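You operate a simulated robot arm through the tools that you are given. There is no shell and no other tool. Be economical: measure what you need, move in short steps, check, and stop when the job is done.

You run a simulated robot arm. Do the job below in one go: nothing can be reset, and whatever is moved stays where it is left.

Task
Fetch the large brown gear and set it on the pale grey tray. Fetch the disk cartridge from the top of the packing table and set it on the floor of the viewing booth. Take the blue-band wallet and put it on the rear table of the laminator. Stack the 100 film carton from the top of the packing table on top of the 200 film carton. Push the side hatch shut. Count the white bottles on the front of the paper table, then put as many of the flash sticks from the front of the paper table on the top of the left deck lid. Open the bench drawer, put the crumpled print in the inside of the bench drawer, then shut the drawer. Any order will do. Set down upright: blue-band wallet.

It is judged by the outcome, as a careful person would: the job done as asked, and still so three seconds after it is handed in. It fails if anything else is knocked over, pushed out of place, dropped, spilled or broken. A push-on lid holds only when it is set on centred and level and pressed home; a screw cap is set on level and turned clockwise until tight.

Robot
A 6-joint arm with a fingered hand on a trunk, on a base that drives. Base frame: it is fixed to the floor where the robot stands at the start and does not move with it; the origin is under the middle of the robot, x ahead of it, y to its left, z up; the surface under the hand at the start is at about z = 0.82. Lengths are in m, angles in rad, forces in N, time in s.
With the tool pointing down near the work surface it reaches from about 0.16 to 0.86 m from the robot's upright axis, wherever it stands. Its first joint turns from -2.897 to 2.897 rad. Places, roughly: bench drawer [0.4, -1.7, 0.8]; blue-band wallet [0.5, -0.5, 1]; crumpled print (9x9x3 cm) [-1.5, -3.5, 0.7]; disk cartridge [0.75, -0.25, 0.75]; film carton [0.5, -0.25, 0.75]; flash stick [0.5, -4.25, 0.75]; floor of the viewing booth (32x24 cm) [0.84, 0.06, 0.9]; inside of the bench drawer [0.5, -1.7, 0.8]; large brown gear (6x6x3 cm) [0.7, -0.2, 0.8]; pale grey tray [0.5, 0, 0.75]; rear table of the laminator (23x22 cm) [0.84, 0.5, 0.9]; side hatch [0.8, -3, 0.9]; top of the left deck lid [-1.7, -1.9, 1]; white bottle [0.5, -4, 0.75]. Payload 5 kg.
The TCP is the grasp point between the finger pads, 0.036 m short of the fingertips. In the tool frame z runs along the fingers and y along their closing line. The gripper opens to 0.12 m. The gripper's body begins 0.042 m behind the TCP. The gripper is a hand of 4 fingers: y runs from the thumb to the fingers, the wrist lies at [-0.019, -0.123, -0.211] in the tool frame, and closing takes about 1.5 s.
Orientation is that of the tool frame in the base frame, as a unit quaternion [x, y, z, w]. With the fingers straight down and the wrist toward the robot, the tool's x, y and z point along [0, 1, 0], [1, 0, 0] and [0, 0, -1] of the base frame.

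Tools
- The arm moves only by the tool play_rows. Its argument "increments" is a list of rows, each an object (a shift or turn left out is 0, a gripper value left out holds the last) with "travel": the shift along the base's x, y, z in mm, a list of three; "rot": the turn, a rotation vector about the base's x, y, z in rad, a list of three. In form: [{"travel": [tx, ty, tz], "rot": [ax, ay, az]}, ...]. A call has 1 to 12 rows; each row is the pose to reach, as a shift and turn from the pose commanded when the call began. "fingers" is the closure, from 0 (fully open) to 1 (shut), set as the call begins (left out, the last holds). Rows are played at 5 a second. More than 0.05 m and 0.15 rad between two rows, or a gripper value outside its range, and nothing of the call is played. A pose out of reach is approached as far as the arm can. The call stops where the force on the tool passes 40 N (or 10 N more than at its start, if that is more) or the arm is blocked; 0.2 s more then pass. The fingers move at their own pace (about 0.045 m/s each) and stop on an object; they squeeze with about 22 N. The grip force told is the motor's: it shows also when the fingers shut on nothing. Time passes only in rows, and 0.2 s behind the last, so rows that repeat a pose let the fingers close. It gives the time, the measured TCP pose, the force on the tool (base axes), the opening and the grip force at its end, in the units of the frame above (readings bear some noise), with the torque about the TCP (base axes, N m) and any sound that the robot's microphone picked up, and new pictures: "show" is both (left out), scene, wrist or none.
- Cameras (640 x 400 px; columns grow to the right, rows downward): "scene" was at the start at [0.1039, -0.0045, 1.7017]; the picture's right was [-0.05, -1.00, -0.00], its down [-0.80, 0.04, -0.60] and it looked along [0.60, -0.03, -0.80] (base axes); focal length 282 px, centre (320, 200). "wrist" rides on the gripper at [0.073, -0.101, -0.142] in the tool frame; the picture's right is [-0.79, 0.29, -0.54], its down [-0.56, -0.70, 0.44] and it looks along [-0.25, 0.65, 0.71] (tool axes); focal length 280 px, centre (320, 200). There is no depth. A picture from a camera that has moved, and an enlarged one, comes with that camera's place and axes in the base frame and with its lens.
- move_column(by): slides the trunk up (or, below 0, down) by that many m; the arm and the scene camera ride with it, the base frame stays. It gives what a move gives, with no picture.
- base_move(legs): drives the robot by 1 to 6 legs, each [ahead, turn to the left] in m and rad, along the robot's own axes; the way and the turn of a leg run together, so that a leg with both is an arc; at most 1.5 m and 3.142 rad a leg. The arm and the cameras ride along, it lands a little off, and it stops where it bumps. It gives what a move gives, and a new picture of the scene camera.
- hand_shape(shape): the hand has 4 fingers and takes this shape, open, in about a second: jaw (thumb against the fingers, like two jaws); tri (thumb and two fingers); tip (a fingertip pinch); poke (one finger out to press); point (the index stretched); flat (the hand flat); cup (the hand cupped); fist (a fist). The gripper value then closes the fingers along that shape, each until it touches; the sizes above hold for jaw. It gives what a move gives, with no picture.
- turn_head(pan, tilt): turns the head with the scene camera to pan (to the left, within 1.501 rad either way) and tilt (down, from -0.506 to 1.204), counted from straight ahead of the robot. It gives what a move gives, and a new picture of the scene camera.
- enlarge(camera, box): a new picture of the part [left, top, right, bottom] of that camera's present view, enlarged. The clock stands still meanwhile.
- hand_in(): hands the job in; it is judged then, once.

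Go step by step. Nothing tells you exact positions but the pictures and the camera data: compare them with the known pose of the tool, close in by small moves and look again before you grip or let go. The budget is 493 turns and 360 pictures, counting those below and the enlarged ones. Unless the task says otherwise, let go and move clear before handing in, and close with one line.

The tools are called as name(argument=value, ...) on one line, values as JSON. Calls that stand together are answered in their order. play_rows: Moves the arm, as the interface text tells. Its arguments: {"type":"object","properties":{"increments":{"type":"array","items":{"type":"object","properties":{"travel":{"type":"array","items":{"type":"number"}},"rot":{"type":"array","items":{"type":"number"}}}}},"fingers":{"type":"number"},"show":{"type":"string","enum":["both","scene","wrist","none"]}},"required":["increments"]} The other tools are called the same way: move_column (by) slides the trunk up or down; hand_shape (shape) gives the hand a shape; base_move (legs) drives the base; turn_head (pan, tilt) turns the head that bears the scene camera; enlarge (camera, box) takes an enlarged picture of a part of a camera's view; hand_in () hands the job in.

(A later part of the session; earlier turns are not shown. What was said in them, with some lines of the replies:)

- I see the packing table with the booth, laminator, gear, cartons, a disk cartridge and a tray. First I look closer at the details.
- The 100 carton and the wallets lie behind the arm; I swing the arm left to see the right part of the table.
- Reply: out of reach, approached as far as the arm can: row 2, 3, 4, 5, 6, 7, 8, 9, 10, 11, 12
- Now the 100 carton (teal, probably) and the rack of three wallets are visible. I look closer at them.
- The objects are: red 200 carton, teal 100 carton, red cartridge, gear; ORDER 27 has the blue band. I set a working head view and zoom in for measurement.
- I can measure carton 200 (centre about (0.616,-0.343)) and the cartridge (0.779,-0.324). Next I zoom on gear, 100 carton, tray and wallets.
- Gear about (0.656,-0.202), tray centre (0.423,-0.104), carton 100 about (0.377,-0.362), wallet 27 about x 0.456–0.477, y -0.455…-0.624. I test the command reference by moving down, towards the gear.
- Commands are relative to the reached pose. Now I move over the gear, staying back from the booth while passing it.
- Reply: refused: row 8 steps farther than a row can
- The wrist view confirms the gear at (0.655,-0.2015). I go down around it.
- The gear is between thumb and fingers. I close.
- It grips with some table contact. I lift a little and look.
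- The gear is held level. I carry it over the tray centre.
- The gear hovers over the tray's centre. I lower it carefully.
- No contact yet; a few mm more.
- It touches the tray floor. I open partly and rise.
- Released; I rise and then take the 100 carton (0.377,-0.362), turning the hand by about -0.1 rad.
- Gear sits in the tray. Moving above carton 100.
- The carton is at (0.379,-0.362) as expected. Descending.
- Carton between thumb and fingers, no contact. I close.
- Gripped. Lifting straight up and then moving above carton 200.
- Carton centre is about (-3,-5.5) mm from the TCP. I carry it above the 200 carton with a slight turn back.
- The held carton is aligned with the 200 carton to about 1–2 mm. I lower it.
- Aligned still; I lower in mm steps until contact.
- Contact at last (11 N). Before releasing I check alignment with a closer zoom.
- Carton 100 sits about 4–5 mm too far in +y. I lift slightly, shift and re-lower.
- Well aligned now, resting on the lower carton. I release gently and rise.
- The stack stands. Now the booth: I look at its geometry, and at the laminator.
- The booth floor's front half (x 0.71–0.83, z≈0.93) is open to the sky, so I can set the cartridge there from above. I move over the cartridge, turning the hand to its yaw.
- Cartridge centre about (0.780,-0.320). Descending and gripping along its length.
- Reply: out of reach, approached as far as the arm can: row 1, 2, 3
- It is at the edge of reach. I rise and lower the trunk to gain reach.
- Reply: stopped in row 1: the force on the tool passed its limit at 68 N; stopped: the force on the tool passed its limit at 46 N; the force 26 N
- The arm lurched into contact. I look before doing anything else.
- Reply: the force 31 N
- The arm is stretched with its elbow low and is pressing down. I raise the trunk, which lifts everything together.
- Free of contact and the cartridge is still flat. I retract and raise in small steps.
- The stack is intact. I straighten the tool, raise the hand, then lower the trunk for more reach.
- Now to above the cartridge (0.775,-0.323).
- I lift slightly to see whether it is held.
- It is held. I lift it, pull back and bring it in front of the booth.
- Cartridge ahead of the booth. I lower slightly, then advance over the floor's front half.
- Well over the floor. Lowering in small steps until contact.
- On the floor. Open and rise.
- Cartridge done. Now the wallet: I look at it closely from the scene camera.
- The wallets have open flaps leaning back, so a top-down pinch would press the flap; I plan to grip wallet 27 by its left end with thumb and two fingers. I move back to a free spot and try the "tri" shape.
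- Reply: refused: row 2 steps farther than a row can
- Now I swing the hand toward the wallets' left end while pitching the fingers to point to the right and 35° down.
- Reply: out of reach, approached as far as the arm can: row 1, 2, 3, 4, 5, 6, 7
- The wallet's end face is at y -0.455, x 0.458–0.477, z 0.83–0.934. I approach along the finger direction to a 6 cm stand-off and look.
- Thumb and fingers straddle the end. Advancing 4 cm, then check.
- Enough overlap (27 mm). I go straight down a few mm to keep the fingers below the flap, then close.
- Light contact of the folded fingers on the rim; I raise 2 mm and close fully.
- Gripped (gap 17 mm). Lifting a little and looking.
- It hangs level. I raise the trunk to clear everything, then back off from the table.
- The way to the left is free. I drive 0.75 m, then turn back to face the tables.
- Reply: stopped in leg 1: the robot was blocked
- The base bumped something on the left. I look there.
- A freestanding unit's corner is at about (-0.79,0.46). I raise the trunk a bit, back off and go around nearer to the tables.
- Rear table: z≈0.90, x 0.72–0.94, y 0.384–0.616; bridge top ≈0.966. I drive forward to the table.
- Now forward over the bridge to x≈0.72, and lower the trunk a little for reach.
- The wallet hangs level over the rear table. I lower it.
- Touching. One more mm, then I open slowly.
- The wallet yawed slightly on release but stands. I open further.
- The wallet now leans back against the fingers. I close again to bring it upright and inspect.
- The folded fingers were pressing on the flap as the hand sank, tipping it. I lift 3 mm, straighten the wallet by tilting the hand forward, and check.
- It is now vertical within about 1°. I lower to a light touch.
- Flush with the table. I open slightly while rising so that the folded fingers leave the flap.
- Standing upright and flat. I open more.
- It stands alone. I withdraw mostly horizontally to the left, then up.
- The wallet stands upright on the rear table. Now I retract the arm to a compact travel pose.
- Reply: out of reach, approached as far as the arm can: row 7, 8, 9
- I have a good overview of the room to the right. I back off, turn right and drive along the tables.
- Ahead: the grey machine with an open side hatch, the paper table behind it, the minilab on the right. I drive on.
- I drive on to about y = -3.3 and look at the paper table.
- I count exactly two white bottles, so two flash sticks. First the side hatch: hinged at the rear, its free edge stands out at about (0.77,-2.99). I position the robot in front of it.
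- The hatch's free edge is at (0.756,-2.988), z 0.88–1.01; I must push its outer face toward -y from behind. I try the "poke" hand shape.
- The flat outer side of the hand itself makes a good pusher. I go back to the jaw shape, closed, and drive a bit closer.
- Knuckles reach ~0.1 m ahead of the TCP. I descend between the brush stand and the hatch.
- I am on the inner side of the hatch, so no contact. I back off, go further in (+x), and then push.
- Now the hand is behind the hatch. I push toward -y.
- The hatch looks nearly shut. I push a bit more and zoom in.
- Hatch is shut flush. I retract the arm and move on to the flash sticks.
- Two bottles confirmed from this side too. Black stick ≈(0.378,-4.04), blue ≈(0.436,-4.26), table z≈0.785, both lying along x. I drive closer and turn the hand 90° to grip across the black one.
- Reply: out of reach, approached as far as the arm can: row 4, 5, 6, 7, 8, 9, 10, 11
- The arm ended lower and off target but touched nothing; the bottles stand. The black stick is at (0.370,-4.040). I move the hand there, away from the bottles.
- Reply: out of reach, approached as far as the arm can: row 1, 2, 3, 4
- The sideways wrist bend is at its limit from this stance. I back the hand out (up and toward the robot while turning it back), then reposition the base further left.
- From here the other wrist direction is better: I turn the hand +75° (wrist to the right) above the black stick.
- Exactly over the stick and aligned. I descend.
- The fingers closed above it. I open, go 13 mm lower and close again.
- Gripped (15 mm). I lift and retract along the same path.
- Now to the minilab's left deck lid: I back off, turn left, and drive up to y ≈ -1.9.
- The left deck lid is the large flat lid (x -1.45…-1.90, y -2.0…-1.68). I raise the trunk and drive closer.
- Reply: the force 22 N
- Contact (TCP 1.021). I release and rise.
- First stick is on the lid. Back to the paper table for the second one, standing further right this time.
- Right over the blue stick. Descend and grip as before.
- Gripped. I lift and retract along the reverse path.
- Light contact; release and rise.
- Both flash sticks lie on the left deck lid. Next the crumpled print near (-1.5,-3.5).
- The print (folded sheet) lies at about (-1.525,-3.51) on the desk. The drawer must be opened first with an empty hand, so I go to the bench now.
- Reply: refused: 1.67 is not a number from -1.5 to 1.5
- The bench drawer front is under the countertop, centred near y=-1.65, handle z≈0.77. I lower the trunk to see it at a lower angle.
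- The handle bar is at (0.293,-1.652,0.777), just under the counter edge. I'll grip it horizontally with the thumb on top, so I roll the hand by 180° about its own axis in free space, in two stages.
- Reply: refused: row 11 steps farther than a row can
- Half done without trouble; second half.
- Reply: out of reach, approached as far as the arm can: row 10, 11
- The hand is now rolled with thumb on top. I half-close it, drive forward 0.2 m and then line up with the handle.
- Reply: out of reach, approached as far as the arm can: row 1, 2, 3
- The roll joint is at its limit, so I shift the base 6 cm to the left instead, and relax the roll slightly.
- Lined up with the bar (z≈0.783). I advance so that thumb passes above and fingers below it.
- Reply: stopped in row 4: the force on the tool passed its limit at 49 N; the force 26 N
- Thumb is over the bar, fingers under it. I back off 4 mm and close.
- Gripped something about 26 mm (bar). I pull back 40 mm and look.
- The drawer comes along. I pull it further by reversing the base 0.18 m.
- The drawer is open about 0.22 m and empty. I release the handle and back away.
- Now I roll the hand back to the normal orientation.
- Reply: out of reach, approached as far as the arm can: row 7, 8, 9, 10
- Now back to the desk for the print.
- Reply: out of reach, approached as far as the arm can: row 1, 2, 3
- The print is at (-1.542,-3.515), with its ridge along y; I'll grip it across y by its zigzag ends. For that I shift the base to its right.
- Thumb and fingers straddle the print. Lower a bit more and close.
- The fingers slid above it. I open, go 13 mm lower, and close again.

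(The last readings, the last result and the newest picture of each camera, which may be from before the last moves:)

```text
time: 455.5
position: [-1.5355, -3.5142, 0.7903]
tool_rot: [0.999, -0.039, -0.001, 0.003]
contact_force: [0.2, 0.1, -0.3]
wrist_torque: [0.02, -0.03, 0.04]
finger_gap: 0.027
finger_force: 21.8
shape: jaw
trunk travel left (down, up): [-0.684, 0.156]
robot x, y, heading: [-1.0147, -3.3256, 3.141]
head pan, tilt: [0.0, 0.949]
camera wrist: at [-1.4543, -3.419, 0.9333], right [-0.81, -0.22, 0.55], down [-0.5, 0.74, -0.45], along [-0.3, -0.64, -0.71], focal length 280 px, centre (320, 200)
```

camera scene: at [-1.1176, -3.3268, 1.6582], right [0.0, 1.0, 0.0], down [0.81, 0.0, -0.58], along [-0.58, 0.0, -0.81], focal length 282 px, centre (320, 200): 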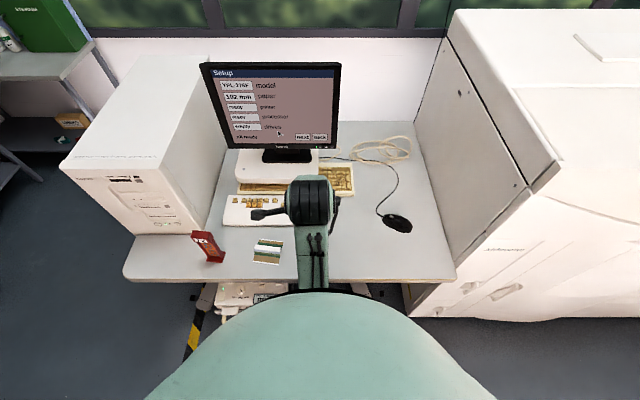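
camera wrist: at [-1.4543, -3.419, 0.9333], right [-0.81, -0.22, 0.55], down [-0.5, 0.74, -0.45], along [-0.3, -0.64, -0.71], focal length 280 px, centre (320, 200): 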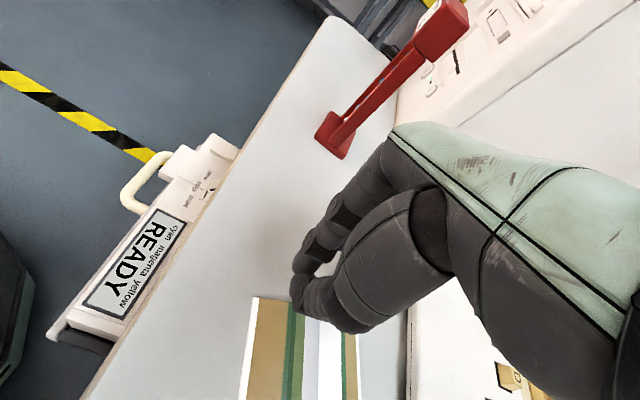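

The thumb rode over it and the print slid toward +y. I open, rise and re-measure.

play_rows(increments=[{"travel": [0, 0, 0]}, {"travel": [0, 0, 10]}, {"travel": [0, 0, 25]}, {"travel": [0, 0, 60]}, {"travel": [0, 0, 100]}, {"travel": [0, 0, 100]}, {"travel": [0, 0, 100]}], fingers=0, show="wrist")

enlarge(camera="wrist", box=[160, 200, 360, 400])

```text
time: 457.1
position: [-1.5339, -3.5148, 0.8904]
tool_rot: [0.999, -0.039, -0.001, 0.003]
contact_force: [0.6, 0.2, -0.3]
wrist_torque: [0.01, 0.02, -0.01]
finger_gap: 0.1194
finger_force: 0.0
shape: jaw
trunk travel left (down, up): [-0.684, 0.156]
robot x, y, heading: [-1.0151, -3.3232, 3.14]
head pan, tilt: [0.0, 0.949]
camera wrist: at [-1.4545, -3.4188, 1.0336], right [-0.81, -0.22, 0.55], down [-0.5, 0.74, -0.45], along [-0.3, -0.64, -0.71], focal length 280 px, centre (320, 200)
```

wrist: 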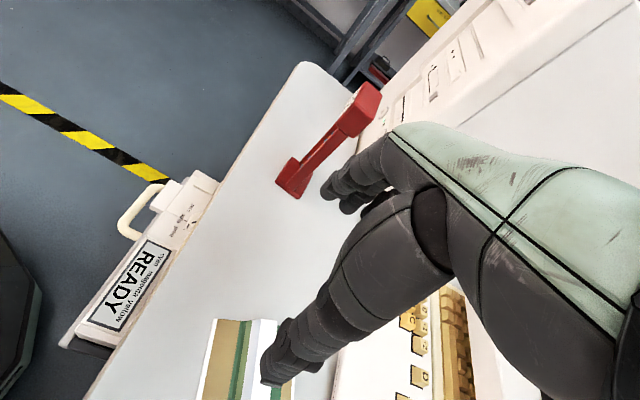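

```text
2.00 times, centred on (260, 300) of wrist
camera zoom: at [-1.4545, -3.4188, 1.0336], right [-0.81, -0.22, 0.55], down [-0.5, 0.74, -0.45], along [-0.3, -0.64, -0.71], focal length 561 px, centre (440, 0)
```

zoom: 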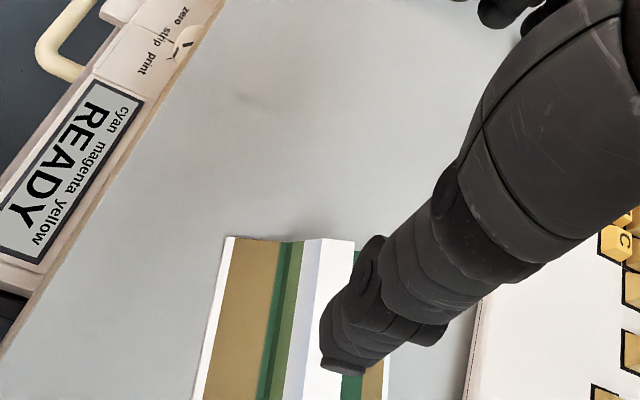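

The print is now rotated ~17° and centred near (-1.56,-3.45). I realign over it.

play_rows(increments=[{"travel": [-8, 20, 0], "rot": [0, 0, 0.1]}, {"travel": [-16, 42, 0], "rot": [0, 0, 0.2]}, {"travel": [-24, 62, 0], "rot": [0, 0, 0.3]}], show="wrist")

```text
time: 457.9
position: [-1.5587, -3.4517, 0.8916]
tool_rot: [0.994, 0.111, 0.0, 0.004]
contact_force: [-0.1, -0.1, 0.0]
wrist_torque: [-0.03, -0.01, 0.01]
finger_gap: 0.1197
finger_force: 0.1
shape: jaw
trunk travel left (down, up): [-0.684, 0.156]
robot x, y, heading: [-1.0163, -3.3233, 3.142]
head pan, tilt: [0.0, 0.949]
camera wrist: at [-1.5117, -3.3365, 1.0332], right [-0.71, -0.45, 0.55], down [-0.7, 0.56, -0.45], along [-0.1, -0.7, -0.71], focal length 280 px, centre (320, 200)
```

wrist: 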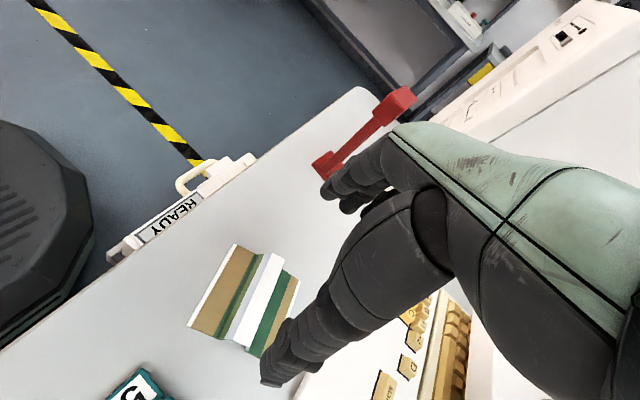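

Aligned over the print. I descend until I feel the table, with the hand open.

play_rows(increments=[{"travel": [0, 2, -40]}, {"travel": [0, 2, -80]}, {"travel": [0, 2, -100]}, {"travel": [0, 2, -106]}], show="none")

play_rows(increments=[{"travel": [0, 0, -3]}, {"travel": [0, 0, -6]}], show="none")

play_rows(increments=[{"travel": [0, 0, -3]}, {"travel": [0, 0, -5]}], show="wrist")

```text
time: 458.9
position: [-1.5587, -3.4495, 0.7853]
tool_rot: [0.994, 0.111, -0.001, 0.003]
contact_force: [-0.1, -0.1, 0.2]
wrist_torque: [-0.01, -0.01, -0.02]
finger_gap: 0.1197
finger_force: 0.0
shape: jaw
trunk travel left (down, up): [-0.684, 0.156]
robot x, y, heading: [-1.0117, -3.3246, 3.136]
head pan, tilt: [0.0, 0.949]
```

```text
time: 459.5
position: [-1.5579, -3.4503, 0.7789]
tool_rot: [0.994, 0.111, -0.001, 0.002]
contact_force: [0.4, -0.8, -0.1]
wrist_torque: [-0.02, 0.03, 0.0]
finger_gap: 0.1196
finger_force: 0.1
shape: jaw
trunk travel left (down, up): [-0.684, 0.156]
robot x, y, heading: [-1.0125, -3.3273, 3.142]
head pan, tilt: [0.0, 0.949]
```

```text
time: 460.1
position: [-1.5583, -3.4508, 0.7768]
tool_rot: [0.994, 0.11, -0.001, 0.004]
contact_force: [1.1, 0.8, 8.0]
wrist_torque: [-0.57, -0.01, -0.05]
finger_gap: 0.1191
finger_force: 0.0
shape: jaw
trunk travel left (down, up): [-0.684, 0.156]
robot x, y, heading: [-1.0138, -3.3242, 3.137]
head pan, tilt: [0.0, 0.949]
camera wrist: at [-1.5104, -3.3352, 0.9176], right [-0.71, -0.45, 0.55], down [-0.7, 0.56, -0.45], along [-0.1, -0.7, -0.71], focal length 280 px, centre (320, 200)
```

wrist: 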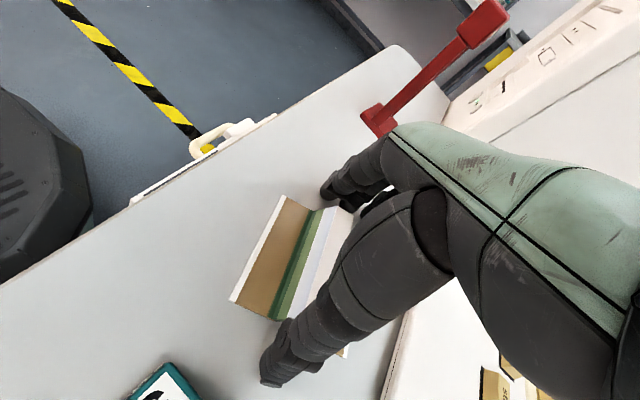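

The fingers touch but the thumb is higher. I tilt the hand so the thumb side comes down, and close.

play_rows(increments=[{"travel": [0, 0, 4], "rot": [-0.07, 0, 0]}, {"travel": [0, 0, 3], "rot": [-0.14, 0, 0]}], show="none")

play_rows(increments=[{"travel": [0, 0, 0]}, {"travel": [0, 0, 0]}, {"travel": [0, 0, 1]}, {"travel": [0, 0, 1]}, {"travel": [0, 0, 1]}, {"travel": [0, 0, 1]}], fingers=0.6, show="wrist")

```text
time: 460.7
position: [-1.5581, -3.4512, 0.7806]
tool_rot: [0.991, 0.111, -0.011, 0.075]
contact_force: [3.5, -1.8, 24.3]
wrist_torque: [1.71, 0.24, -0.2]
finger_gap: 0.1199
finger_force: 0.0
shape: jaw
trunk travel left (down, up): [-0.684, 0.156]
robot x, y, heading: [-1.0152, -3.3265, 3.14]
head pan, tilt: [0.0, 0.949]
```

```text
time: 461.3
position: [-1.5637, -3.4463, 0.7841]
tool_rot: [0.991, 0.108, -0.016, 0.073]
contact_force: [1.4, 10.0, 34.8]
wrist_torque: [2.57, 0.2, -0.16]
finger_gap: 0.0827
finger_force: 0.1
shape: jaw
trunk travel left (down, up): [-0.684, 0.156]
robot x, y, heading: [-1.0161, -3.3309, 3.138]
head pan, tilt: [0.0, 0.949]
stopped in row 2: the force on the tool passed its limit at 42 N (the readings are from after the stop); the commanded pose is now the measured one
camera wrist: at [-1.5137, -3.3137, 0.9077], right [-0.7, -0.37, 0.61], down [-0.71, 0.49, -0.51], along [-0.11, -0.79, -0.6], focal length 280 px, centre (320, 200)
```

wrist: 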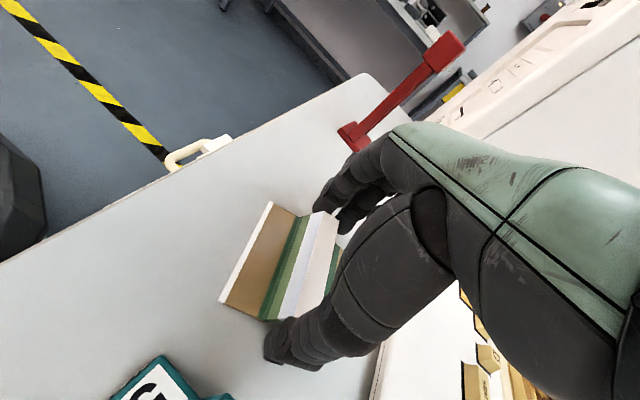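

Now the thumb presses the table. I raise and take half of the tilt back, then close.

play_rows(increments=[{"travel": [3, -3, 5], "rot": [0.03, 0, 0]}, {"travel": [5, -4, 7], "rot": [0.06, 0, 0]}, {"travel": [5, -4, 7], "rot": [0.06, 0, 0]}], show="none")

play_rows(increments=[{"travel": [0, 0, 0]}, {"travel": [0, 0, 0]}, {"travel": [0, 0, 0]}, {"travel": [0, 0, 0]}, {"travel": [0, 0, 0]}], fingers=1, show="wrist")

```text
time: 462.1
position: [-1.5549, -3.4527, 0.7855]
tool_rot: [0.993, 0.11, -0.008, 0.042]
contact_force: [0.2, -1.0, 0.3]
wrist_torque: [-0.01, -0.01, -0.01]
finger_gap: 0.0681
finger_force: 0.1
shape: jaw
trunk travel left (down, up): [-0.684, 0.156]
robot x, y, heading: [-1.0135, -3.3279, 3.141]
head pan, tilt: [0.0, 0.949]
```

```text
time: 463.3
position: [-1.5548, -3.4527, 0.7863]
tool_rot: [0.993, 0.109, -0.007, 0.042]
contact_force: [0.5, 0.8, -0.7]
wrist_torque: [-0.03, -0.02, 0.01]
finger_gap: 0.0618
finger_force: 21.7
shape: jaw
trunk travel left (down, up): [-0.684, 0.156]
robot x, y, heading: [-1.0119, -3.3239, 3.147]
head pan, tilt: [0.0, 0.949]
camera wrist: at [-1.5076, -3.3272, 0.9185], right [-0.7, -0.41, 0.58], down [-0.7, 0.52, -0.48], along [-0.11, -0.75, -0.65], focal length 280 px, centre (320, 200)
```

wrist: 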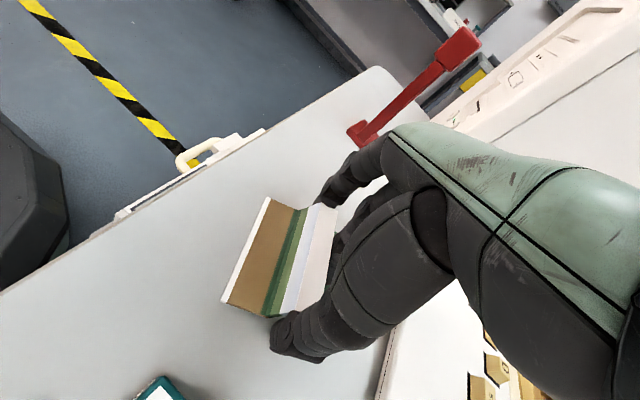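

Gripped (62 mm at the TCP, print edges between the tips). I lift and check.

play_rows(increments=[{"travel": [0, 0, 10]}, {"travel": [0, 0, 30]}, {"travel": [0, 0, 60]}, {"travel": [0, 0, 60]}], show="wrist")

```text
time: 464.3
position: [-1.5552, -3.4527, 0.8465]
tool_rot: [0.993, 0.11, -0.008, 0.042]
contact_force: [-0.8, 0.4, -0.7]
wrist_torque: [-0.01, 0.0, 0.0]
finger_gap: 0.0618
finger_force: 21.9
shape: jaw
trunk travel left (down, up): [-0.684, 0.156]
robot x, y, heading: [-1.0125, -3.3277, 3.135]
head pan, tilt: [0.0, 0.949]
camera wrist: at [-1.5073, -3.3274, 0.9781], right [-0.7, -0.41, 0.58], down [-0.7, 0.52, -0.49], along [-0.11, -0.75, -0.65], focal length 280 px, centre (320, 200)
```

wrist: 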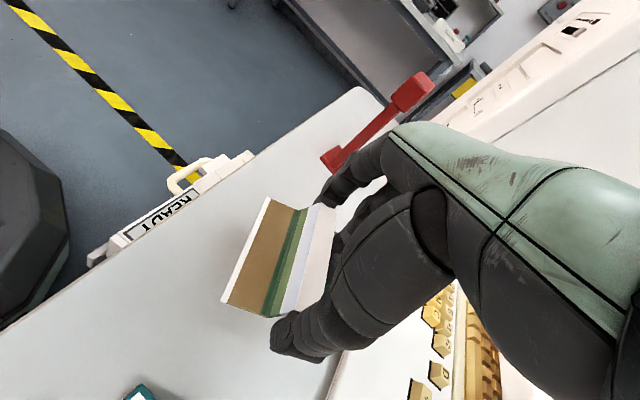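

The print is held. I raise, back off and carry it to the open drawer.

move_column(by=0.12)

base_move(legs=[[-0.4, 0], [0, -1.57], [0.8, 0], [0.75, 0], [0, -1.57]])

```text
time: 465.8
position: [-1.556, -3.4524, 0.9654]
tool_rot: [0.993, 0.11, -0.008, 0.042]
contact_force: [0.1, 0.5, 0.7]
wrist_torque: [-0.03, -0.01, 0.02]
finger_gap: 0.0621
finger_force: 21.7
shape: jaw
trunk travel left (down, up): [-0.804, 0.036]
robot x, y, heading: [-1.0147, -3.3286, 3.144]
head pan, tilt: [0.0, 0.949]
```

```text
time: 485.9
position: [-0.0263, -1.6675, 0.9658]
tool_rot: [-0.095, 0.995, 0.042, 0.008]
contact_force: [0.2, -0.6, -0.3]
wrist_torque: [-0.01, -0.01, -0.03]
finger_gap: 0.062
finger_force: 22.0
shape: jaw
trunk travel left (down, up): [-0.804, 0.036]
robot x, y, heading: [-0.569, -1.778, -0.03]
head pan, tilt: [0.0, 0.949]
camera scene: at [-0.4688, -1.7834, 1.7782], right [-0.03, -1.0, 0.0], down [-0.81, 0.03, -0.58], along [0.58, -0.02, -0.81], focal length 282 px, centre (320, 200)
```

scene: 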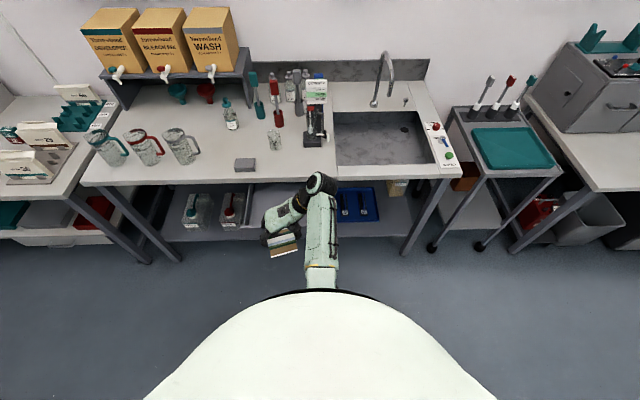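

enlarge(camera="wrist", box=[0, 0, 640, 400])

enlarge(camera="scene", box=[200, 150, 360, 270])

```text
1.00 times, centred on (320, 200) of wrist (not enlarged: the box is as wide or as high as the picture)
camera zoom: at [-0.0806, -1.7941, 1.098], right [0.72, 0.38, 0.58], down [0.69, -0.54, -0.48], along [0.13, 0.75, -0.65], focal length 280 px, centre (320, 200)
```

zoom: 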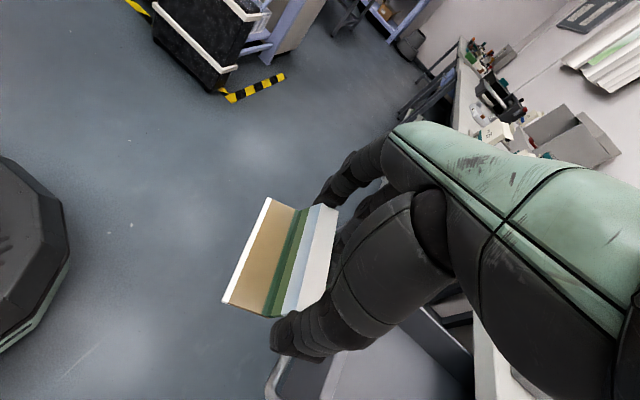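

```text
3.33 times, centred on (280, 210) of scene
camera zoom: at [-0.4688, -1.7834, 1.7782], right [-0.03, -1.0, 0.0], down [-0.81, 0.03, -0.58], along [0.58, -0.02, -0.81], focal length 940 px, centre (453, 167)
```

zoom: 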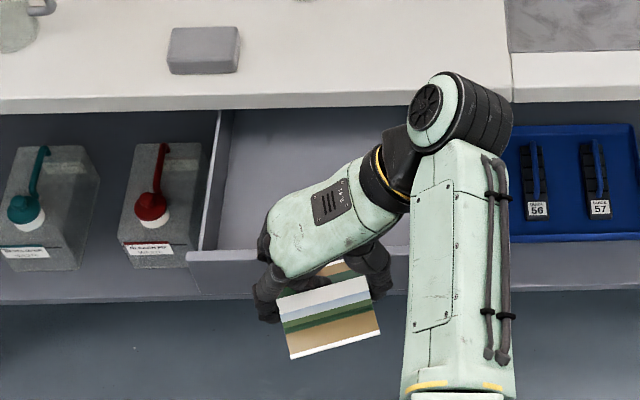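

The drawer is open right ahead. I drive 0.23 m forward so the print hangs over its inside.

base_move(legs=[[0.23, 0.02]])

enlarge(camera="scene", box=[200, 170, 380, 300])

```text
time: 487.8
position: [0.2, -1.6641, 0.9672]
tool_rot: [-0.104, 0.994, 0.043, 0.008]
contact_force: [0.4, 0.4, 0.9]
wrist_torque: [0.03, -0.03, 0.01]
finger_gap: 0.0619
finger_force: 22.2
shape: jaw
trunk travel left (down, up): [-0.804, 0.036]
robot x, y, heading: [-0.3424, -1.7874, -0.012]
head pan, tilt: [0.0, 0.949]
camera scene: at [-0.2402, -1.7869, 1.7783], right [-0.01, -1.0, 0.0], down [-0.81, 0.01, -0.58], along [0.58, -0.01, -0.81], focal length 282 px, centre (320, 200)
```

scene: 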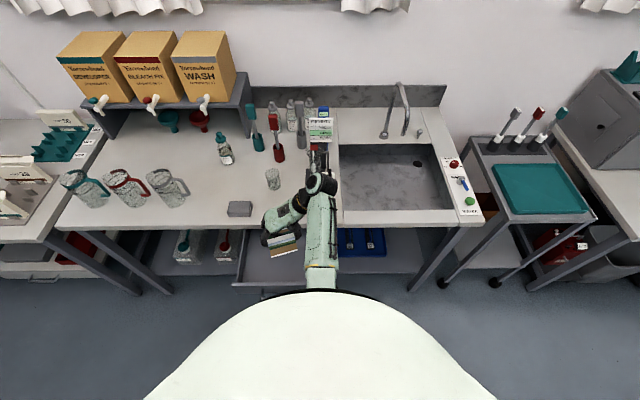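

```text
3.08 times, centred on (290, 235) of scene
camera zoom: at [-0.2402, -1.7869, 1.7783], right [-0.01, -1.0, 0.0], down [-0.81, 0.01, -0.58], along [0.58, -0.01, -0.81], focal length 867 px, centre (412, 92)
```

zoom: 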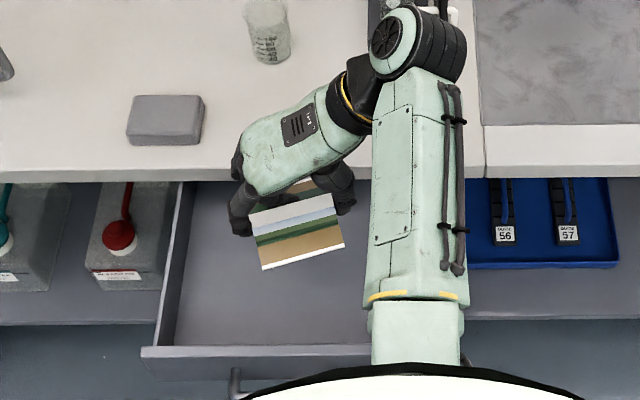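

play_rows(increments=[{"travel": [-8, 0, -35]}, {"travel": [-12, 3, -70]}, {"travel": [-12, 5, -100]}, {"travel": [-12, 5, -120]}], show="wrist")

enlarge(camera="scene", box=[200, 170, 380, 300])

```text
time: 488.8
position: [0.1898, -1.6595, 0.8462]
tool_rot: [-0.105, 0.994, 0.042, 0.008]
contact_force: [0.2, 0.2, -0.4]
wrist_torque: [0.03, 0.02, -0.03]
finger_gap: 0.0619
finger_force: 22.2
shape: jaw
trunk travel left (down, up): [-0.804, 0.036]
robot x, y, heading: [-0.3421, -1.7856, -0.012]
head pan, tilt: [0.0, 0.949]
camera wrist: at [0.137, -1.7859, 0.9781], right [0.71, 0.4, 0.58], down [0.7, -0.53, -0.49], along [0.12, 0.75, -0.65], focal length 280 px, centre (320, 200)
```

wrist: 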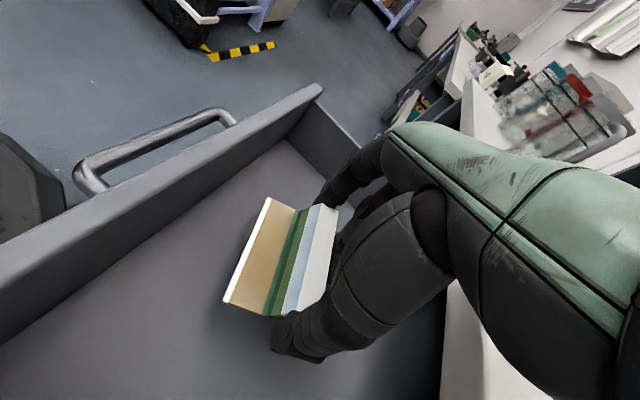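

```text
3.08 times, centred on (290, 235) of scene
camera zoom: at [-0.2397, -1.787, 1.7783], right [-0.01, -1.0, 0.0], down [-0.81, 0.01, -0.58], along [0.58, -0.01, -0.81], focal length 867 px, centre (412, 92)
```

zoom: 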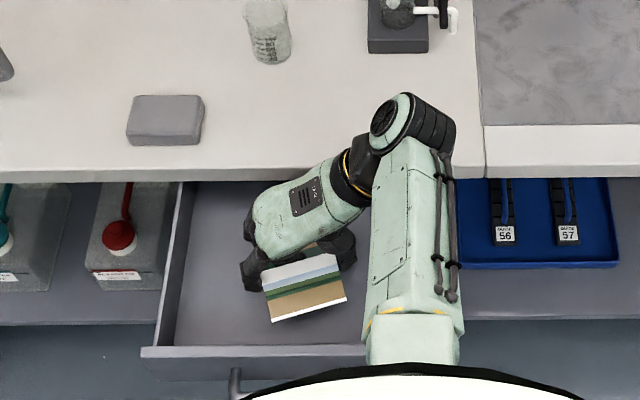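

The print is inside the drawer. I lower it to the drawer floor.

play_rows(increments=[{"travel": [0, 0, -12]}, {"travel": [0, 0, -24]}], show="none")

play_rows(increments=[{"travel": [0, 0, -5]}, {"travel": [0, 0, -10]}], show="none")

play_rows(increments=[{"travel": [0, 0, -4]}, {"travel": [0, 0, -8]}], show="wrist")

```text
time: 489.4
position: [0.1903, -1.6594, 0.8212]
tool_rot: [-0.104, 0.994, 0.042, 0.008]
contact_force: [0.9, 0.2, -0.5]
wrist_torque: [-0.02, -0.01, 0.0]
finger_gap: 0.0617
finger_force: 22.5
shape: jaw
trunk travel left (down, up): [-0.804, 0.036]
robot x, y, heading: [-0.3412, -1.78, -0.016]
head pan, tilt: [0.0, 0.949]
```

```text
time: 490.0
position: [0.1895, -1.6596, 0.8119]
tool_rot: [-0.104, 0.994, 0.041, 0.007]
contact_force: [0.6, -0.4, 0.6]
wrist_torque: [-0.02, -0.01, 0.03]
finger_gap: 0.0618
finger_force: 21.9
shape: jaw
trunk travel left (down, up): [-0.804, 0.036]
robot x, y, heading: [-0.3401, -1.7837, -0.01]
head pan, tilt: [0.0, 0.949]
```

```text
time: 490.6
position: [0.1892, -1.6595, 0.8067]
tool_rot: [-0.103, 0.994, 0.044, 0.011]
contact_force: [1.1, -0.8, 28.7]
wrist_torque: [-0.95, 0.0, -0.07]
finger_gap: 0.0612
finger_force: 22.0
shape: jaw
trunk travel left (down, up): [-0.804, 0.036]
robot x, y, heading: [-0.3396, -1.7861, -0.02]
head pan, tilt: [0.0, 0.949]
camera wrist: at [0.137, -1.7859, 0.9389], right [0.71, 0.4, 0.59], down [0.7, -0.53, -0.48], along [0.12, 0.75, -0.65], focal length 280 px, centre (320, 200)
```

wrist: 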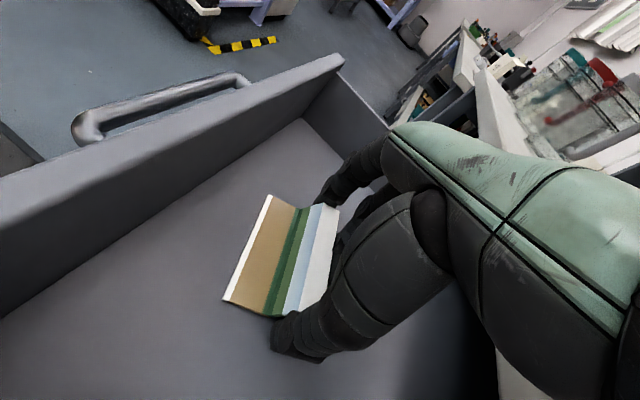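

On the floor of the drawer. I raise 3 mm, release, and rise.

play_rows(increments=[{"travel": [0, 0, 3]}, {"travel": [0, 0, 4]}, {"travel": [0, 0, 5]}, {"travel": [0, 0, 6]}, {"travel": [0, 0, 6]}], fingers=0.1, show="none")

play_rows(increments=[{"travel": [0, 0, 20]}, {"travel": [0, 0, 60]}, {"travel": [0, 0, 105]}, {"travel": [0, 0, 150]}], show="wrist")

```text
time: 491.8
position: [0.189, -1.6594, 0.8106]
tool_rot: [-0.104, 0.994, 0.042, 0.007]
contact_force: [0.1, 0.1, 0.8]
wrist_torque: [0.02, 0.0, 0.0]
finger_gap: 0.108
finger_force: 0.1
shape: jaw
trunk travel left (down, up): [-0.804, 0.036]
robot x, y, heading: [-0.3448, -1.7846, -0.013]
head pan, tilt: [0.0, 0.949]
```

```text
time: 492.8
position: [0.1899, -1.6603, 0.9589]
tool_rot: [-0.103, 0.994, 0.041, 0.008]
contact_force: [-0.1, 0.4, -0.7]
wrist_torque: [0.02, 0.0, 0.01]
finger_gap: 0.1082
finger_force: 0.1
shape: jaw
trunk travel left (down, up): [-0.804, 0.036]
robot x, y, heading: [-0.3415, -1.7828, -0.017]
head pan, tilt: [0.0, 0.949]
camera wrist: at [0.1378, -1.7865, 1.0915], right [0.71, 0.4, 0.58], down [0.7, -0.53, -0.49], along [0.12, 0.75, -0.65], focal length 280 px, centre (320, 200)
```

wrist: 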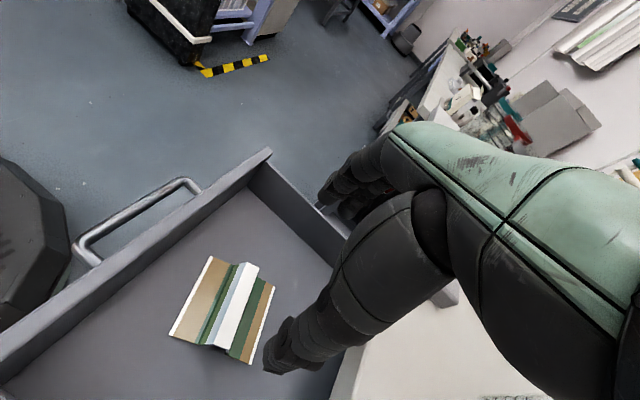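

The print lies in the drawer. Now I back off, close and tilt the hand, and use its side to push the drawer shut.

base_move(legs=[[-0.27, 0]])

play_rows(increments=[{"travel": [0, 0, -35], "rot": [0, -0.1, 0]}, {"travel": [0, 0, -75], "rot": [0, -0.2, 0]}, {"travel": [0, 0, -115], "rot": [0, -0.2, 0]}, {"travel": [0, 0, -150], "rot": [0, -0.2, 0]}, {"travel": [0, 0, -155], "rot": [0, -0.2, 0]}, {"travel": [0, 0, -155], "rot": [0, -0.2, 0]}], fingers=1, show="none")

enlarge(camera="scene", box=[180, 130, 380, 290])

```text
time: 494.8
position: [-0.0787, -1.6561, 0.959]
tool_rot: [-0.105, 0.994, 0.042, 0.008]
contact_force: [0.1, 0.3, -0.6]
wrist_torque: [0.01, -0.01, 0.01]
finger_gap: 0.1081
finger_force: 0.1
shape: jaw
trunk travel left (down, up): [-0.804, 0.036]
robot x, y, heading: [-0.6081, -1.7801, -0.012]
head pan, tilt: [0.0, 0.949]
camera scene: at [-0.5068, -1.7831, 1.7782], right [-0.01, -1.0, 0.0], down [-0.81, 0.01, -0.58], along [0.58, -0.01, -0.81], focal length 282 px, centre (320, 200)
```

scene: 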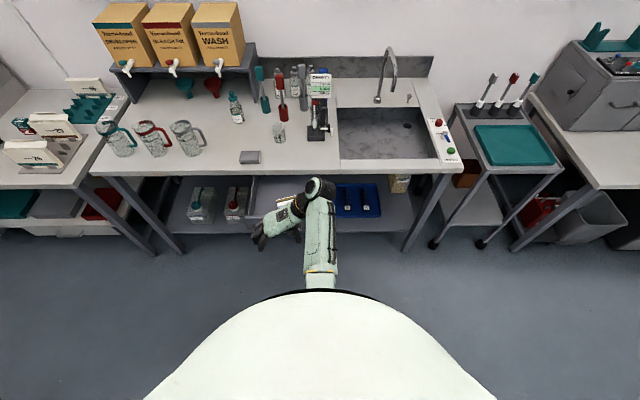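

```text
time: 496.2
position: [-0.0789, -1.6563, 0.8024]
tool_rot: [-0.107, 0.988, 0.031, 0.107]
contact_force: [0.2, -0.6, -0.2]
wrist_torque: [-0.02, 0.0, -0.02]
finger_gap: 0.0
finger_force: 0.7
shape: jaw
trunk travel left (down, up): [-0.804, 0.036]
robot x, y, heading: [-0.6095, -1.7834, -0.015]
head pan, tilt: [0.0, 0.949]
```

```text
2.50 times, centred on (280, 210) of scene
camera zoom: at [-0.5074, -1.7831, 1.7782], right [-0.01, -1.0, 0.0], down [-0.81, 0.01, -0.58], along [0.58, -0.01, -0.81], focal length 705 px, centre (420, 175)
```

zoom: 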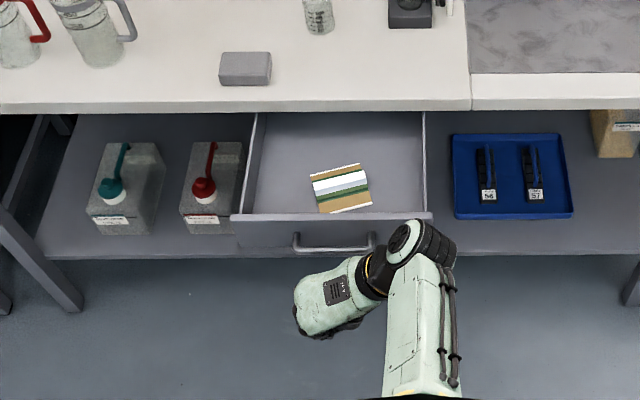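

The print is well inside. I push by driving forward 0.2 m.

base_move(legs=[[0.2, 0.01]])

enlarge(camera="scene", box=[180, 130, 380, 290])

```text
time: 497.9
position: [0.1202, -1.654, 0.8035]
tool_rot: [-0.113, 0.987, 0.032, 0.106]
contact_force: [0.1, -0.3, -1.0]
wrist_torque: [0.02, -0.05, 0.01]
finger_gap: 0.0003
finger_force: 22.2
shape: jaw
trunk travel left (down, up): [-0.804, 0.036]
robot x, y, heading: [-0.4116, -1.783, -0.009]
head pan, tilt: [0.0, 0.949]
camera scene: at [-0.3086, -1.7841, 1.7783], right [-0.01, -1.0, 0.0], down [-0.81, 0.0, -0.58], along [0.58, 0.0, -0.81], focal length 282 px, centre (320, 200)
```

scene: 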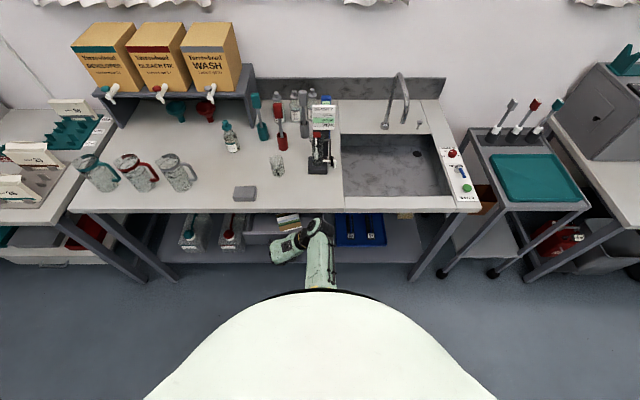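

```text
2.50 times, centred on (280, 210) of scene
camera zoom: at [-0.3086, -1.7841, 1.7783], right [-0.01, -1.0, 0.0], down [-0.81, 0.0, -0.58], along [0.58, 0.0, -0.81], focal length 705 px, centre (420, 175)
```

zoom: 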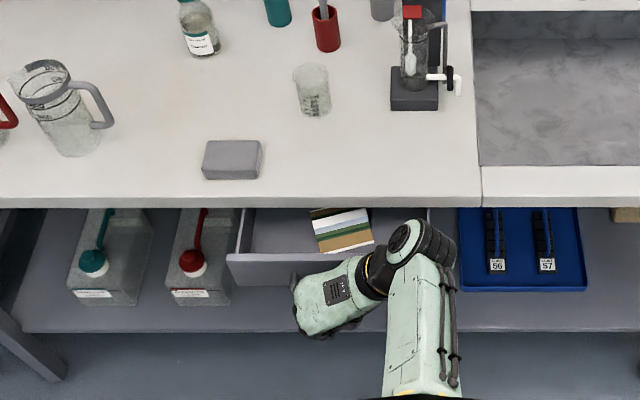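

The drawer moves in. I continue with the arm in smaller steps.

play_rows(increments=[{"travel": [15, 0, 0]}, {"travel": [30, 0, 0]}, {"travel": [45, 0, 0]}, {"travel": [60, 0, 0]}], show="none")

enlarge(camera="scene", box=[220, 170, 360, 280])

enlarge(camera="wrist", box=[0, 0, 640, 400])

```text
time: 498.9
position: [0.1821, -1.6538, 0.8037]
tool_rot: [-0.111, 0.987, 0.031, 0.108]
contact_force: [-0.1, 0.8, -0.3]
wrist_torque: [-0.02, 0.01, 0.01]
finger_gap: 0.0
finger_force: 22.3
shape: jaw
trunk travel left (down, up): [-0.804, 0.036]
robot x, y, heading: [-0.413, -1.7835, -0.005]
head pan, tilt: [0.0, 0.949]
```

```text
3.64 times, centred on (290, 225) of scene
camera zoom: at [-0.3071, -1.784, 1.7782], right [-0.01, -1.0, 0.0], down [-0.81, 0.0, -0.58], along [0.58, 0.0, -0.81], focal length 1025 px, centre (429, 109)
```

zoom: 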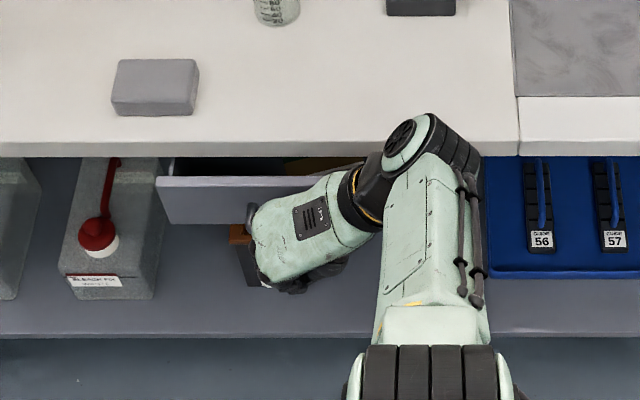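

```text
1.00 times, centred on (320, 200) of wrist (not enlarged: the box is as wide or as high as the picture)
camera zoom: at [0.1057, -1.7803, 0.9227], right [0.58, 0.4, 0.71], down [0.78, -0.52, -0.34], along [0.24, 0.75, -0.62], focal length 280 px, centre (320, 200)
```

zoom: 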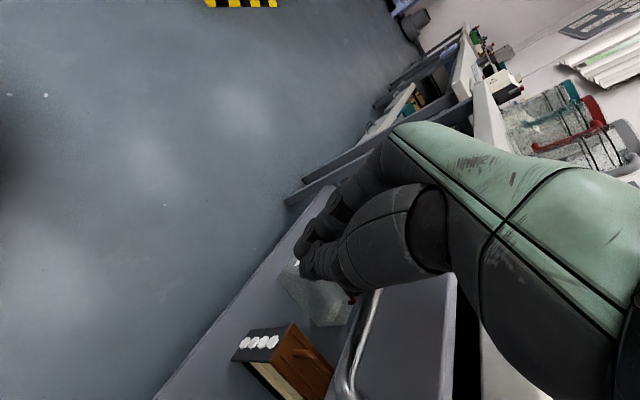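

play_rows(increments=[{"travel": [10, 0, 0]}, {"travel": [20, 0, 0]}], show="none")

play_rows(increments=[{"travel": [6, 0, 0]}, {"travel": [12, 0, 0]}], show="none")

enlarge(camera="scene", box=[220, 170, 360, 280])

```text
time: 499.5
position: [0.2012, -1.6525, 0.8039]
tool_rot: [-0.112, 0.988, 0.031, 0.106]
contact_force: [0.8, 0.2, 0.1]
wrist_torque: [-0.02, 0.02, -0.01]
finger_gap: 0.0
finger_force: 22.0
shape: jaw
trunk travel left (down, up): [-0.804, 0.036]
robot x, y, heading: [-0.4136, -1.7791, -0.005]
head pan, tilt: [0.0, 0.949]
```

```text
time: 500.1
position: [0.2146, -1.6538, 0.8039]
tool_rot: [-0.111, 0.988, 0.031, 0.107]
contact_force: [0.4, 0.0, 0.0]
wrist_torque: [0.0, -0.03, 0.0]
finger_gap: 0.0001
finger_force: 21.4
shape: jaw
trunk travel left (down, up): [-0.804, 0.036]
robot x, y, heading: [-0.4126, -1.7846, -0.005]
head pan, tilt: [0.0, 0.949]
```

```text
3.64 times, centred on (290, 225) of scene
camera zoom: at [-0.3059, -1.7841, 1.778], right [-0.01, -1.0, 0.0], down [-0.81, 0.0, -0.58], along [0.58, 0.0, -0.81], focal length 1025 px, centre (429, 109)
```

zoom: 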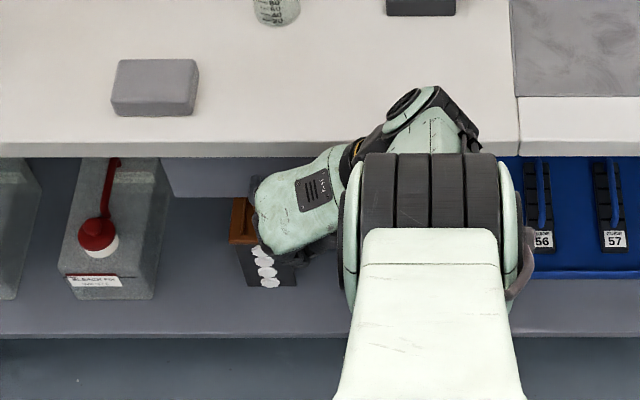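

Nearly closed. A few more mm until resistance.

play_rows(increments=[{"travel": [4, 0, 0]}, {"travel": [8, 0, 0]}], show="none")

play_rows(increments=[{"travel": [3, 0, 0]}, {"travel": [6, 0, 0]}], show="none")

```text
time: 500.7
position: [0.2146, -1.6541, 0.806]
tool_rot: [-0.111, 0.988, 0.031, 0.107]
contact_force: [0.6, 0.2, 0.3]
wrist_torque: [0.01, 0.03, 0.02]
finger_gap: 0.0
finger_force: 22.4
shape: jaw
out of reach, approached as far as the arm can: row 1, 2
trunk travel left (down, up): [-0.804, 0.036]
robot x, y, heading: [-0.411, -1.7831, -0.006]
head pan, tilt: [0.0, 0.949]
```

```text
time: 501.3
position: [0.2159, -1.6564, 0.8081]
tool_rot: [-0.112, 0.987, 0.031, 0.107]
contact_force: [0.1, -0.5, -0.4]
wrist_torque: [0.01, 0.03, 0.01]
finger_gap: 0.0002
finger_force: 21.6
shape: jaw
out of reach, approached as far as the arm can: row 2
trunk travel left (down, up): [-0.804, 0.036]
robot x, y, heading: [-0.4111, -1.7835, -0.005]
head pan, tilt: [0.0, 0.949]
```

The arm is at its reach limit; I pull it back and use the base instead.

play_rows(increments=[{"travel": [-15, 0, -2]}, {"travel": [-35, 0, -4]}, {"travel": [-60, 0, -6]}, {"travel": [-90, 0, -6]}], show="scene")

```text
time: 502.3
position: [0.1252, -1.6552, 0.8019]
tool_rot: [-0.112, 0.987, 0.032, 0.108]
contact_force: [-1.3, 0.7, -0.7]
wrist_torque: [-0.04, 0.03, 0.02]
finger_gap: 0.0
finger_force: 21.8
shape: jaw
trunk travel left (down, up): [-0.804, 0.036]
robot x, y, heading: [-0.4073, -1.788, -0.0]
head pan, tilt: [0.0, 0.949]
camera scene: at [-0.3109, -1.784, 1.7785], right [-0.01, -1.0, 0.0], down [-0.81, 0.0, -0.58], along [0.58, 0.0, -0.81], focal length 282 px, centre (320, 200)
```

scene: 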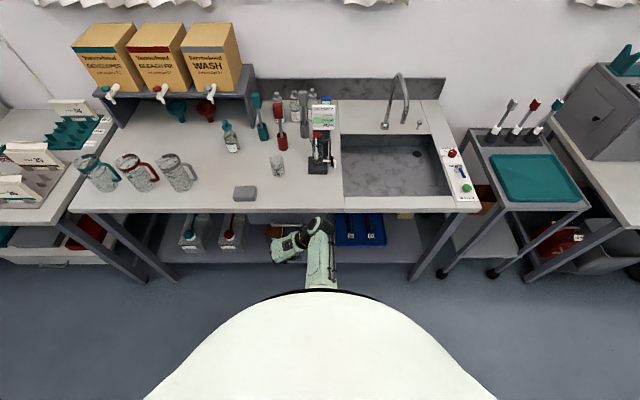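

base_move(legs=[[0.085, 0]])

play_rows(increments=[{"travel": [4, 0, 0]}, {"travel": [8, 0, 0]}], show="none")

play_rows(increments=[{"travel": [3, 0, 0]}, {"travel": [6, 0, 0]}], show="none")

```text
time: 503.4
position: [0.2092, -1.6545, 0.8005]
tool_rot: [-0.112, 0.987, 0.031, 0.107]
contact_force: [-0.6, 0.4, 0.0]
wrist_torque: [-0.02, 0.0, -0.01]
finger_gap: 0.0001
finger_force: 21.6
shape: jaw
trunk travel left (down, up): [-0.804, 0.036]
robot x, y, heading: [-0.3263, -1.781, -0.008]
head pan, tilt: [0.0, 0.949]
camera scene: at [-0.224, -1.7844, 1.7783], right [0.0, -1.0, 0.0], down [-0.81, 0.0, -0.58], along [0.58, 0.0, -0.81], focal length 282 px, centre (320, 200)
```

scene: 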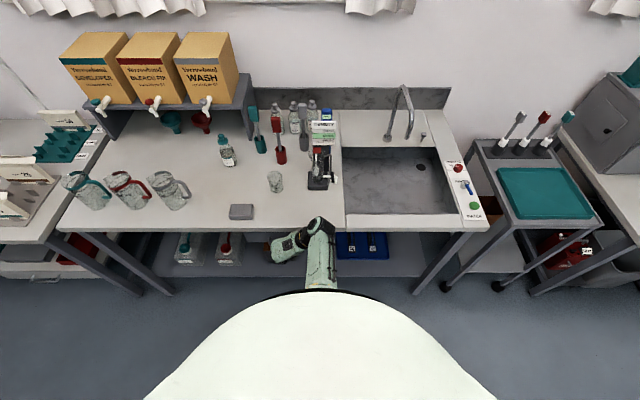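

```text
time: 504.0
position: [0.2187, -1.6547, 0.8007]
tool_rot: [-0.112, 0.988, 0.033, 0.106]
contact_force: [-0.7, 0.7, -0.8]
wrist_torque: [-0.01, 0.0, 0.02]
finger_gap: 0.0
finger_force: 22.1
shape: jaw
trunk travel left (down, up): [-0.804, 0.036]
robot x, y, heading: [-0.3275, -1.7838, -0.003]
head pan, tilt: [0.0, 0.949]
```

```text
time: 504.6
position: [0.2206, -1.6561, 0.8016]
tool_rot: [-0.113, 0.988, 0.032, 0.105]
contact_force: [-13.0, -1.3, 0.9]
wrist_torque: [0.01, 0.02, 0.25]
finger_gap: 0.0
finger_force: 22.0
shape: jaw
trunk travel left (down, up): [-0.804, 0.036]
robot x, y, heading: [-0.3243, -1.783, 0.0]
head pan, tilt: [0.0, 0.949]
```

Resistance felt. One firm push more, then back off and look from lower down.

play_rows(increments=[{"travel": [3, 0, 0]}, {"travel": [3, 0, 0]}, {"travel": [-20, 0, 0]}, {"travel": [-50, 0, 5]}, {"travel": [-80, 0, 10]}], show="none")

base_move(legs=[[-0.4, 0]])

enlarge(camera="scene", box=[220, 140, 380, 240])

```text
time: 505.8
position: [0.144, -1.6564, 0.8129]
tool_rot: [-0.112, 0.987, 0.032, 0.107]
contact_force: [0.0, 0.6, 0.7]
wrist_torque: [0.0, 0.01, -0.02]
finger_gap: 0.0002
finger_force: 22.2
shape: jaw
trunk travel left (down, up): [-0.804, 0.036]
robot x, y, heading: [-0.3248, -1.7838, -0.004]
head pan, tilt: [0.0, 0.949]
```

```text
time: 508.5
position: [-0.253, -1.6531, 0.8099]
tool_rot: [-0.114, 0.987, 0.033, 0.107]
contact_force: [0.7, 0.4, 0.4]
wrist_torque: [0.01, 0.04, -0.03]
finger_gap: 0.0
finger_force: 21.6
shape: jaw
trunk travel left (down, up): [-0.804, 0.036]
robot x, y, heading: [-0.723, -1.783, -0.003]
head pan, tilt: [0.0, 0.949]
camera scene: at [-0.6195, -1.7829, 1.7782], right [0.0, -1.0, 0.0], down [-0.81, 0.0, -0.58], along [0.58, 0.0, -0.81], focal length 282 px, centre (320, 200)
```

scene: 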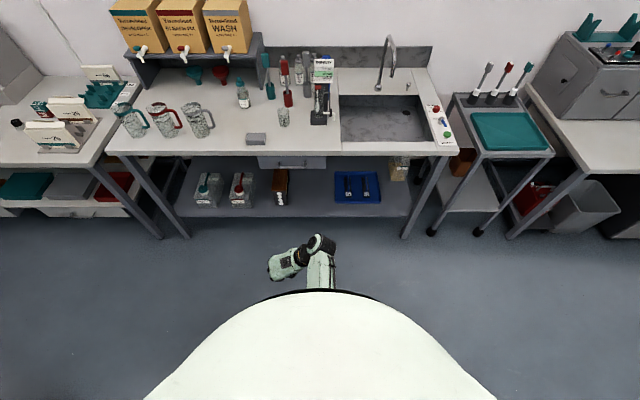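

```text
4.00 times, centred on (300, 190) of scene
camera zoom: at [-0.6195, -1.7829, 1.7782], right [0.0, -1.0, 0.0], down [-0.81, 0.0, -0.58], along [0.58, 0.0, -0.81], focal length 1128 px, centre (400, 240)
```

zoom: 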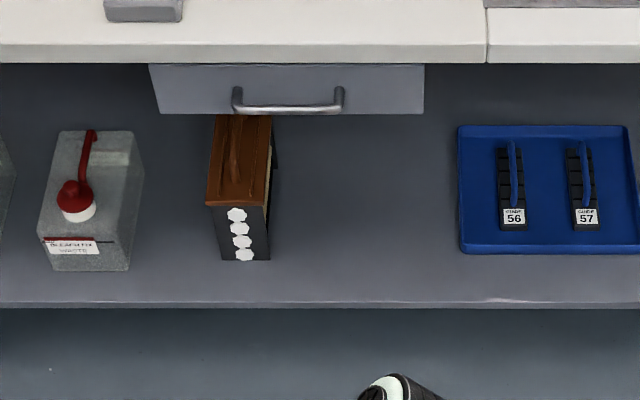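

The drawer is shut with the print inside (handle back at its original position). A last look toward the packing table to check the earlier work.

turn_head(pan=1.05, tilt=0.45)

enlarge(camera="scene", box=[240, 80, 440, 240])

```text
time: 509.8
position: [-0.253, -1.6543, 0.8117]
tool_rot: [-0.114, 0.987, 0.032, 0.107]
contact_force: [0.3, 0.4, -0.4]
wrist_torque: [0.03, 0.04, -0.02]
finger_gap: 0.0
finger_force: 22.3
shape: jaw
trunk travel left (down, up): [-0.804, 0.036]
robot x, y, heading: [-0.7221, -1.7805, -0.005]
head pan, tilt: [1.051, 0.45]
camera scene: at [-0.647, -1.7032, 1.8202], right [0.87, -0.5, 0.0], down [-0.22, -0.38, -0.9], along [0.45, 0.78, -0.44], focal length 282 px, centre (320, 200)
```

scene: 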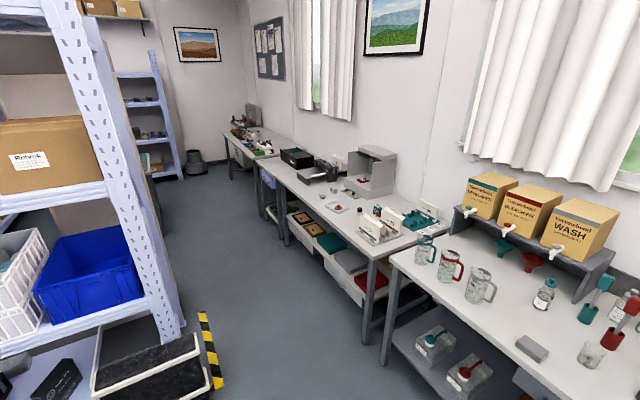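

```text
2.50 times, centred on (340, 160) of scene
camera zoom: at [-0.647, -1.7032, 1.8202], right [0.87, -0.5, 0.0], down [-0.22, -0.38, -0.9], along [0.45, 0.78, -0.44], focal length 705 px, centre (270, 300)
```

zoom: 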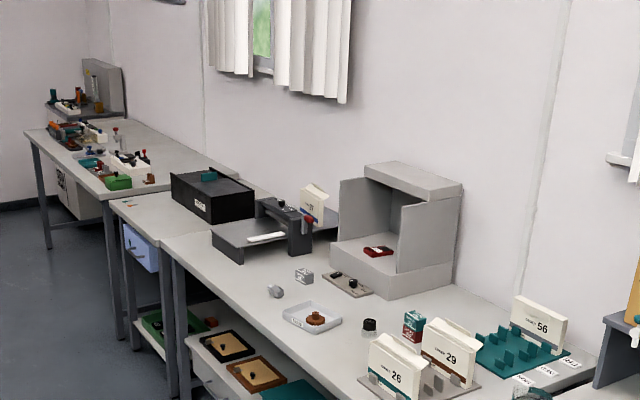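

Everything is in place: the wallet stands on the laminator's rear table, the cartridge is in the booth, the gear is in the tray and the cartons are stacked. The hand is empty and clear.

hand_in()

```text
The job is handed in.
```

The job is handed in. All seven tasks are done, with two white bottles counted and so two flash sticks, black and blue, on the left deck lid. Nothing was seen knocked over or broken, but the base bumped a freestanding unit once, and I did not check whether it shifted.
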